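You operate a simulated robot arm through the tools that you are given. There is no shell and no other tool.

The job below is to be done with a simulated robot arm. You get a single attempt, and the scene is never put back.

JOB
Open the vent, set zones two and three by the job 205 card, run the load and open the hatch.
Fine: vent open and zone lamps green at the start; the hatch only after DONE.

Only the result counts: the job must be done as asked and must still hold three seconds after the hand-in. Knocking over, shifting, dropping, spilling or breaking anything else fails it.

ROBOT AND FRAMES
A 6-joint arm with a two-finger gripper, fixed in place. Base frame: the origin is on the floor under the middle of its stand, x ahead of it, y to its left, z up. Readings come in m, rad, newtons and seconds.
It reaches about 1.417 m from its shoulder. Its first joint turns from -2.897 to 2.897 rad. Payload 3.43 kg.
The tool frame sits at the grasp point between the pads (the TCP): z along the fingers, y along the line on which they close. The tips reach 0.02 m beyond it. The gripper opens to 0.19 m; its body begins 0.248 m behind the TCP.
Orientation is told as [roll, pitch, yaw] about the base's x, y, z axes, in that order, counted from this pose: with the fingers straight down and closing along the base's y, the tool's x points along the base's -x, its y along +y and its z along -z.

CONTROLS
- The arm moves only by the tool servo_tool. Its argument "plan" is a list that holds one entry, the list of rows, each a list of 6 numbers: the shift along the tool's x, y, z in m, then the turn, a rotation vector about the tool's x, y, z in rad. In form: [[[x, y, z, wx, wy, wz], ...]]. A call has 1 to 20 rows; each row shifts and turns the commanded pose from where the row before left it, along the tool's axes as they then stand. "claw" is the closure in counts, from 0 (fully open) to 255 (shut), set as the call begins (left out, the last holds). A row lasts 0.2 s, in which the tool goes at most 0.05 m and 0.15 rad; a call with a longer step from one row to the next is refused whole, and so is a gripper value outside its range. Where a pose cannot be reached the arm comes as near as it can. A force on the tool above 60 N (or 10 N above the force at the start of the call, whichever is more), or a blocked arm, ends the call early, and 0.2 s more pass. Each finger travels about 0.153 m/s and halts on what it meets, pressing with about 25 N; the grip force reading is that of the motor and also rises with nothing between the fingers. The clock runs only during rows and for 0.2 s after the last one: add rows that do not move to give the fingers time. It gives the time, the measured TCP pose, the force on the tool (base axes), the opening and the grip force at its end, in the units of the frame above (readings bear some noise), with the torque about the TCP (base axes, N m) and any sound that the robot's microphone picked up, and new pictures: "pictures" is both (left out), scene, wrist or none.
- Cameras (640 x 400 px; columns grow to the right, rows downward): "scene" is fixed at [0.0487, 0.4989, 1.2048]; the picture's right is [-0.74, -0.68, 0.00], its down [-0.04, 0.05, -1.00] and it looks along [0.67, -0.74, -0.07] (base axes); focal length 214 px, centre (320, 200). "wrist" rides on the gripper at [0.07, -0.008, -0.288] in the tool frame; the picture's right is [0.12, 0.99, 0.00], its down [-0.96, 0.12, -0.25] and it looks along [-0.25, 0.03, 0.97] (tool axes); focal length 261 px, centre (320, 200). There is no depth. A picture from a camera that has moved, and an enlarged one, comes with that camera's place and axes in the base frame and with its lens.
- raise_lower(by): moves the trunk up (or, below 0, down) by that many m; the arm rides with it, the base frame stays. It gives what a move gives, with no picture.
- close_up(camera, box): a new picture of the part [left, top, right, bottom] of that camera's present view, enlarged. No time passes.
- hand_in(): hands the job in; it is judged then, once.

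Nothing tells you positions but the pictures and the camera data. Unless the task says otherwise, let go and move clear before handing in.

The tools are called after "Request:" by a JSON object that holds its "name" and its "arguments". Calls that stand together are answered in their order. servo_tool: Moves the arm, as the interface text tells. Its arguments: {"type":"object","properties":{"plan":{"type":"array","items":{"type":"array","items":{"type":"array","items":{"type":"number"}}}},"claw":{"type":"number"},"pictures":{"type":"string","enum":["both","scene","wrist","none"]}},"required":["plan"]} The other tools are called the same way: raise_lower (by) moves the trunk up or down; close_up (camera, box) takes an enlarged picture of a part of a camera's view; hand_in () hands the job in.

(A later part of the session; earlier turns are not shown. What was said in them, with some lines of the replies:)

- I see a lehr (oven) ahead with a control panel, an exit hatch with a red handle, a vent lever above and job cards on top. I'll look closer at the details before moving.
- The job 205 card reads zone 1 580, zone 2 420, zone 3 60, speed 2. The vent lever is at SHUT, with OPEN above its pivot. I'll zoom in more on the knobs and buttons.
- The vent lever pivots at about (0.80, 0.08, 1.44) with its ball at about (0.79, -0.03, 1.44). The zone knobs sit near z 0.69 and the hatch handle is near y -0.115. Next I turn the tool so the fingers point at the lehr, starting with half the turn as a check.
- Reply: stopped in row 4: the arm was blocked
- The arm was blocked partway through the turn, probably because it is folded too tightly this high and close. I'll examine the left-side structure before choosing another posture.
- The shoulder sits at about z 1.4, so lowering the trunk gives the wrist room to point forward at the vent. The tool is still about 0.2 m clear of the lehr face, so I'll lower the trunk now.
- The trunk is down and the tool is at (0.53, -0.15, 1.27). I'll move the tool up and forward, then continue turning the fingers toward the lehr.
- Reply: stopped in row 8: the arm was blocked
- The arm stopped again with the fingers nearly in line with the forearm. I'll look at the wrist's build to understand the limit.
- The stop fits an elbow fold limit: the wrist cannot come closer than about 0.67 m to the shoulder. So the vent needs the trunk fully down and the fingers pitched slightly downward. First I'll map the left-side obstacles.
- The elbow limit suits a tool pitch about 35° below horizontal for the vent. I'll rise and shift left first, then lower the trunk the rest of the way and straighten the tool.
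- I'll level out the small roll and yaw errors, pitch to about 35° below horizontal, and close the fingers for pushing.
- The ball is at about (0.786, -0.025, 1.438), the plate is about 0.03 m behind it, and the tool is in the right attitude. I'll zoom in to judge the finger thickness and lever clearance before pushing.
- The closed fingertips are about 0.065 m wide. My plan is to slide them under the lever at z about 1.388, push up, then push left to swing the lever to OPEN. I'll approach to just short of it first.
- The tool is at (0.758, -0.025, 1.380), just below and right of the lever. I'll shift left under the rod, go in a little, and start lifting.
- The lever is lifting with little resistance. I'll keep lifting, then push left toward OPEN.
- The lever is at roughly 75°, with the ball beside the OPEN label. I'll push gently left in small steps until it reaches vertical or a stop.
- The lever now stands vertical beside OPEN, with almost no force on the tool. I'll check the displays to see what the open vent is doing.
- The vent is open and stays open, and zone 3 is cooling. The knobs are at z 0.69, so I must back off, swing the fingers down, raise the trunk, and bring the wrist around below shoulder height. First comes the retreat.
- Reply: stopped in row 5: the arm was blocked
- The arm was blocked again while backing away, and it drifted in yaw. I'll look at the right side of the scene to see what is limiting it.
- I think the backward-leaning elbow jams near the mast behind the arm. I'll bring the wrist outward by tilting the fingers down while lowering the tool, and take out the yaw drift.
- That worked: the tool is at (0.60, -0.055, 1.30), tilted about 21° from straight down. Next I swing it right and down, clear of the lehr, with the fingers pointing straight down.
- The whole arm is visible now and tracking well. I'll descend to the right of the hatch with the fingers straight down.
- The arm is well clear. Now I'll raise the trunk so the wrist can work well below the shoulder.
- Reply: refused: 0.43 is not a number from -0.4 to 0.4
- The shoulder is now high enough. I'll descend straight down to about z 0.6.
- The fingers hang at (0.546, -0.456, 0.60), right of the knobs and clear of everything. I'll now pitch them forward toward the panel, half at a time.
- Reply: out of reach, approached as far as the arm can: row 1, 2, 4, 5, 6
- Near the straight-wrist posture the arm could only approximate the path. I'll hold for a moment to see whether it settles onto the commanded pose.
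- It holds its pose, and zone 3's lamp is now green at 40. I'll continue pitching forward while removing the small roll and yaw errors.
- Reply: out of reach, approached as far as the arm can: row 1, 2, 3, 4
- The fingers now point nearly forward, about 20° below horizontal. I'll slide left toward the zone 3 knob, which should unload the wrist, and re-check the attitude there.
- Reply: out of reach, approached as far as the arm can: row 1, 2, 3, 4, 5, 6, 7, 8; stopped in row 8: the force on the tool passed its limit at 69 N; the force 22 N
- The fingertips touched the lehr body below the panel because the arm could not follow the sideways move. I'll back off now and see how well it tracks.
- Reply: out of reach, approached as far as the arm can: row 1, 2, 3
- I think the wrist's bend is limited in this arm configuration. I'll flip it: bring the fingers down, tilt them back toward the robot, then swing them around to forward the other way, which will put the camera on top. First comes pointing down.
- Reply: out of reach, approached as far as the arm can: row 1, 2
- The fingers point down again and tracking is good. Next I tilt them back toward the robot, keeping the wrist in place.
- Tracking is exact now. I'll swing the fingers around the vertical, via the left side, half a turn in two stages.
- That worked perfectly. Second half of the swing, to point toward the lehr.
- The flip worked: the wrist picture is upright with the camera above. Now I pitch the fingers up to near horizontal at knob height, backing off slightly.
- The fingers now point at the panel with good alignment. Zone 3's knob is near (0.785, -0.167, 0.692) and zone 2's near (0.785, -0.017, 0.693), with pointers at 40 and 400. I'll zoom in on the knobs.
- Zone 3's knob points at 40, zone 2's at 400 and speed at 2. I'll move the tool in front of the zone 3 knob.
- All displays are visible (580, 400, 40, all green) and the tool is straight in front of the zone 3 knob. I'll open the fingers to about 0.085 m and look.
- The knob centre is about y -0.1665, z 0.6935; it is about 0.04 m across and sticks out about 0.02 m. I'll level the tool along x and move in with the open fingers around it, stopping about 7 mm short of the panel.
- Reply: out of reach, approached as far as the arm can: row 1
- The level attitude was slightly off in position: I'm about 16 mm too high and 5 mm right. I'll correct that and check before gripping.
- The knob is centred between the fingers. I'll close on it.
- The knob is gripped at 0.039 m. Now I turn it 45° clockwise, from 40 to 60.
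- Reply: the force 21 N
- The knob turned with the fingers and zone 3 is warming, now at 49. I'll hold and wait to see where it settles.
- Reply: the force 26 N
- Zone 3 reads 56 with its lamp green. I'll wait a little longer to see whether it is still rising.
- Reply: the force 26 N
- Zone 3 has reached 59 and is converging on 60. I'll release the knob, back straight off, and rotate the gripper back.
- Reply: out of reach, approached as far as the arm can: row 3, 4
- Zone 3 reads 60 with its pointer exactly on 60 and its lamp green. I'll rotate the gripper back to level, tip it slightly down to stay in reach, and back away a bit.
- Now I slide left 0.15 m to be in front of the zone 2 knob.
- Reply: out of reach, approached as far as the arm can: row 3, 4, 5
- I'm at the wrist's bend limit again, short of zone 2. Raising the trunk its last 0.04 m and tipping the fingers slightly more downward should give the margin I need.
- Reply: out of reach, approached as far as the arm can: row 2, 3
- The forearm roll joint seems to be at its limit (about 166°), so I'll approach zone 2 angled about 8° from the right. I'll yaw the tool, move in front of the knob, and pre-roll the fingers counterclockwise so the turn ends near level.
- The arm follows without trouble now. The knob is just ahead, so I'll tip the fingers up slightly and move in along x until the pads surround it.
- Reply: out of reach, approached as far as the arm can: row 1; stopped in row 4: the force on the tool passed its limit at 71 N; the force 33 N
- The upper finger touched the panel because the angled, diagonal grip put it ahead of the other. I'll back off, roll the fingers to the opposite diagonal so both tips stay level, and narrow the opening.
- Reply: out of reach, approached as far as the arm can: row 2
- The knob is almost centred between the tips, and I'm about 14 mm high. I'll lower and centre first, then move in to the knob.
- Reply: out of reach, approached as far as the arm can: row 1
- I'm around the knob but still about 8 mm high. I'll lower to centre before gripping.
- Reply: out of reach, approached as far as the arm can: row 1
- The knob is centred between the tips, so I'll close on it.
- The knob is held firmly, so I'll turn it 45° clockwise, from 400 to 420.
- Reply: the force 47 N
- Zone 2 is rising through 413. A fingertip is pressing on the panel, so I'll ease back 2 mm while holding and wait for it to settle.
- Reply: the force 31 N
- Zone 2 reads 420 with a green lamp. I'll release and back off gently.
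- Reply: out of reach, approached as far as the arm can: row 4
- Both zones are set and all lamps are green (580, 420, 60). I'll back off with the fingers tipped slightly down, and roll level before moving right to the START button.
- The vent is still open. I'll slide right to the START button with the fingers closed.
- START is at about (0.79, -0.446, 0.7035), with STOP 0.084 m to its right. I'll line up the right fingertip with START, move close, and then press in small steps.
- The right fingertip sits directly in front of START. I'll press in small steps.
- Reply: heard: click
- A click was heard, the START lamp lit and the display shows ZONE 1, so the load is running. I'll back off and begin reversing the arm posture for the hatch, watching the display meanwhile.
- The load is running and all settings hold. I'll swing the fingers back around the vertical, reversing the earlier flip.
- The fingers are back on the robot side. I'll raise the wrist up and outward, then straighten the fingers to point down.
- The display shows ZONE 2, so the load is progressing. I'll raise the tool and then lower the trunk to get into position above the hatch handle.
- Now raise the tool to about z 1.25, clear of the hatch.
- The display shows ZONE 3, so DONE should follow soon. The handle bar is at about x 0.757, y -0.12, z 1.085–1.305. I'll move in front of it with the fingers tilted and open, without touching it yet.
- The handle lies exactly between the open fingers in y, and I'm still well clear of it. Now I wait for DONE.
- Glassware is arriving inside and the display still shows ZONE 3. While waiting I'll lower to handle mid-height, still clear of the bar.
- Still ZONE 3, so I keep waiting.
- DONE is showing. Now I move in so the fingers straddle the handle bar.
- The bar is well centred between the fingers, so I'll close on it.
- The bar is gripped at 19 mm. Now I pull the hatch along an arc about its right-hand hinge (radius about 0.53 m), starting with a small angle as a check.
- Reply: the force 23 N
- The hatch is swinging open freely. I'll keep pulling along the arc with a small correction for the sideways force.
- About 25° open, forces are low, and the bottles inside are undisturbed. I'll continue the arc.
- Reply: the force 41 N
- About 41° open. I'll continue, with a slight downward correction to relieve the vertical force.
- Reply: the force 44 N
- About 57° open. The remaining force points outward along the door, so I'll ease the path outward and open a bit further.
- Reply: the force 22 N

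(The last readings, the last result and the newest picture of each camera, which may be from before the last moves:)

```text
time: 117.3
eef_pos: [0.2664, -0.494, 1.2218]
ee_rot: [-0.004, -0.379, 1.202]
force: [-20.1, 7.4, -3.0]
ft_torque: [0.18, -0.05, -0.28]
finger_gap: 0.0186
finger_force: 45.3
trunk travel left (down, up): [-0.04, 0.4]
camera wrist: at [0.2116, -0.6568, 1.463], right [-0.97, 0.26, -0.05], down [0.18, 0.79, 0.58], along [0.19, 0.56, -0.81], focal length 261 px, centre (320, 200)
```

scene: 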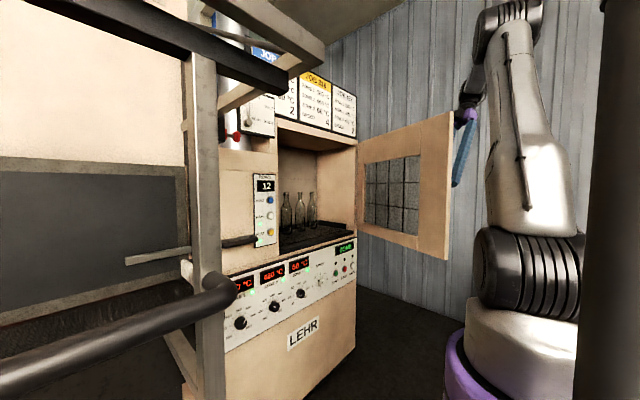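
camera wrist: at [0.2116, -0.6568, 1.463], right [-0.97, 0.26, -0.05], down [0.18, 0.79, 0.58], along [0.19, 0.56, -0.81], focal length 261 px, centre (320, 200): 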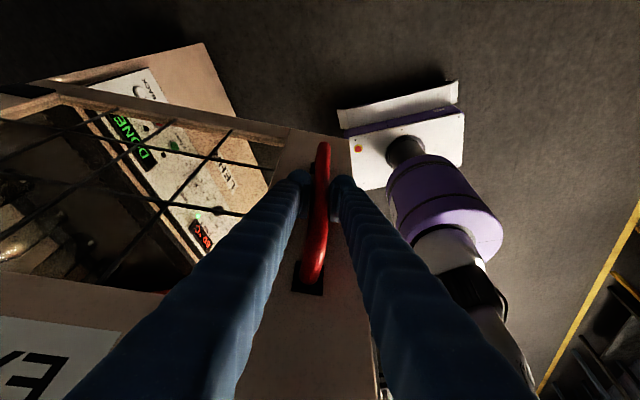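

About 69° open. I'll go a little further to about 80°, then stop.

Request:
{"name": "servo_tool", "arguments": {"plan": [[[0.035, -0.0022, -0.0139, -0.026, 0, -0.065], [0.035, -0.0025, -0.0139, -0.026, 0, -0.065], [0.025, -0.0018, -0.0099, -0.0186, 0, -0.0464], [0, 0, 0, 0, 0, 0]]], "pictures": "both"}}

```text
time: 118.3
eef_pos: [0.2413, -0.5928, 1.2219]
ee_rot: [-0.001, -0.378, 1.393]
force: [-40.8, 6.2, 27.4]
ft_torque: [0.4, 0.38, -0.01]
finger_gap: 0.0185
finger_force: 45.0
trunk travel left (down, up): [-0.04, 0.4]
camera wrist: at [0.2174, -0.7623, 1.463], right [-1.0, 0.07, -0.05], down [0.03, 0.81, 0.58], along [0.08, 0.58, -0.81], focal length 261 px, centre (320, 200)
```

scene: 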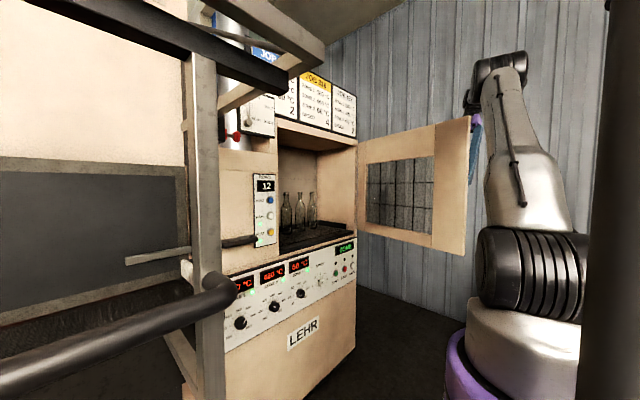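
wrist: 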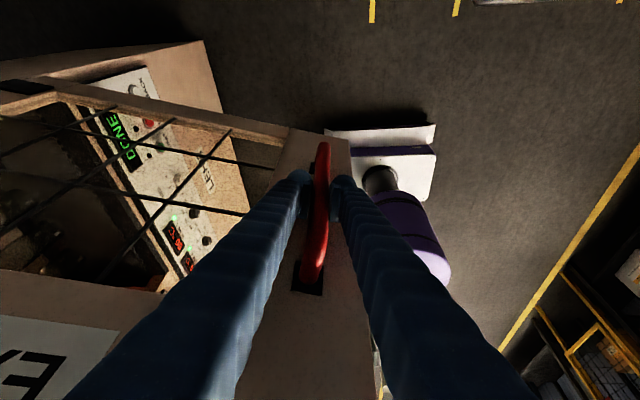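

The hatch is about 80° open. I'll open the fingers and withdraw straight away from the door face.

Request:
{"name": "servo_tool", "arguments": {"plan": [[[0, 0, 0, 0, 0, 0], [0, 0, 0, 0, 0, 0], [0.0186, 0, -0.0074, 0, 0, 0], [0.0186, 0, -0.0074, 0, 0, 0], [0.0186, 0, -0.0074, 0, 0, 0]]], "claw": 148, "pictures": "both"}}

```text
time: 119.5
eef_pos: [0.2348, -0.6306, 1.1936]
ee_rot: [-0.001, -0.373, 1.39]
force: [-0.2, -0.3, -0.6]
ft_torque: [-0.09, 0.01, 0.0]
finger_gap: 0.0796
finger_force: 0.1
out of reach, approached as far as the arm can: row 3, 4, 5
trunk travel left (down, up): [-0.04, 0.4]
camera wrist: at [0.21, -0.8003, 1.4351], right [-1.0, 0.07, -0.05], down [0.03, 0.81, 0.58], along [0.08, 0.58, -0.81], focal length 261 px, centre (320, 200)
```

scene: 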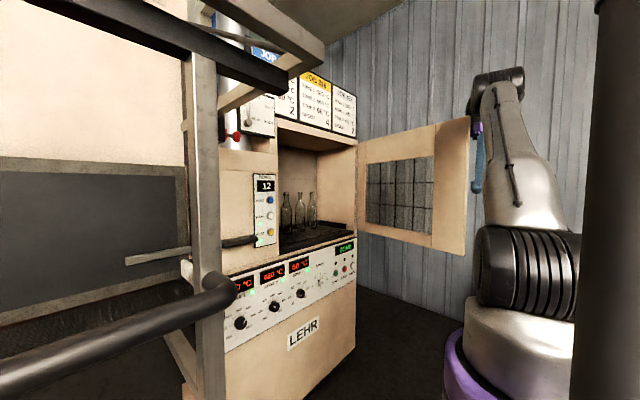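
wrist: 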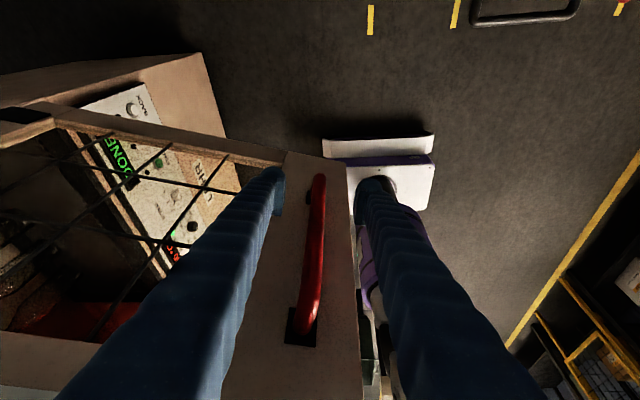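

The door stays open at about 80° after release. The arm is at its reach limit outward, so I'll raise the trunk to lift the fingers clear of the handle and door.

Request:
{"name": "raise_lower", "arguments": {"by": 0.35}}

Request:
{"name": "servo_tool", "arguments": {"plan": [[[0, 0, 0, 0, 0, 0]]], "pictures": "both"}}

Request:
{"name": "close_up", "arguments": {"camera": "scene", "box": [224, 80, 480, 320]}}

```text
time: 123.0
eef_pos: [0.2331, -0.6325, 1.5413]
ee_rot: [-0.002, -0.373, 1.392]
force: [0.3, -0.5, 0.0]
ft_torque: [0.08, 0.01, -0.02]
finger_gap: 0.08
finger_force: 0.1
trunk travel left (down, up): [-0.39, 0.05]
```

```text
time: 123.4
eef_pos: [0.2337, -0.6316, 1.5434]
ee_rot: [-0.002, -0.373, 1.39]
force: [-0.8, 0.2, 0.1]
ft_torque: [-0.02, 0.01, 0.04]
finger_gap: 0.0798
finger_force: 0.1
trunk travel left (down, up): [-0.39, 0.05]
camera wrist: at [0.2098, -0.8007, 1.7848], right [-1.0, 0.07, -0.05], down [0.03, 0.81, 0.58], along [0.08, 0.58, -0.81], focal length 261 px, centre (320, 200)
```

scene: 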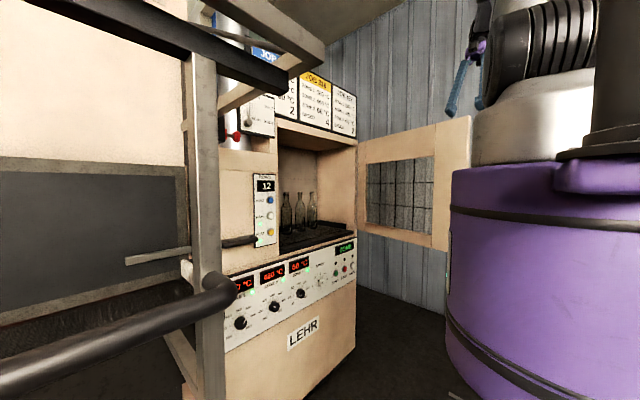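
wrist: 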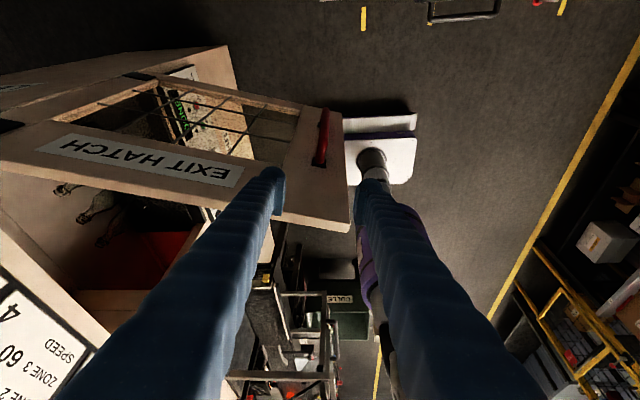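

```text
1.67 times, centred on (352, 200) of scene
camera zoom: at [0.0487, 0.4989, 1.2048], right [-0.74, -0.68, 0.0], down [-0.04, 0.05, -1.0], along [0.67, -0.74, -0.07], focal length 358 px, centre (267, 200)
```

zoom: 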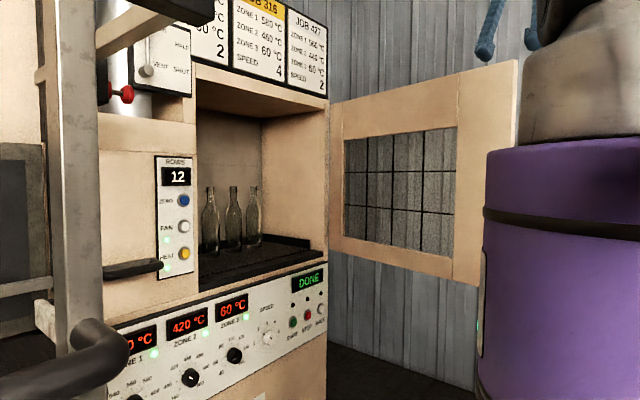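

The hatch stands wide open and DONE is showing. The vent is open, zones read 580/420/60 with green lamps, the bottles are upright, and the arm is clear. I'm handing in.

Request:
{"name": "hand_in", "arguments": {}}

```text
The job is handed in.
```

I opened the vent, set zones two and three to the job 205 card, ran the load to DONE, and then opened the hatch. I've handed the job in; no verdict came back.

- **Vent:** the lever is at OPEN. It was already open when I pressed START.
- **Zones:** zone two is at 420 °C and zone three at 60 °C. Zone one (580 °C) and speed (2) already matched the card, so I left them. All three lamps were green at the start.
- **Load:** the display ran through zones 1, 2 and 3 to DONE. I kept clear of the hatch handle until then.
- **Hatch:** it is open about 80°, with the bottles upright inside and the arm clear of the door.

Two moves ended with the fingertips pressing the lehr harder than the 60 N stop. One hit the body below the control panel at 69 N, and the other hit the panel near the zone two knob at 71 N. I backed off both times and nothing looked moved or damaged.
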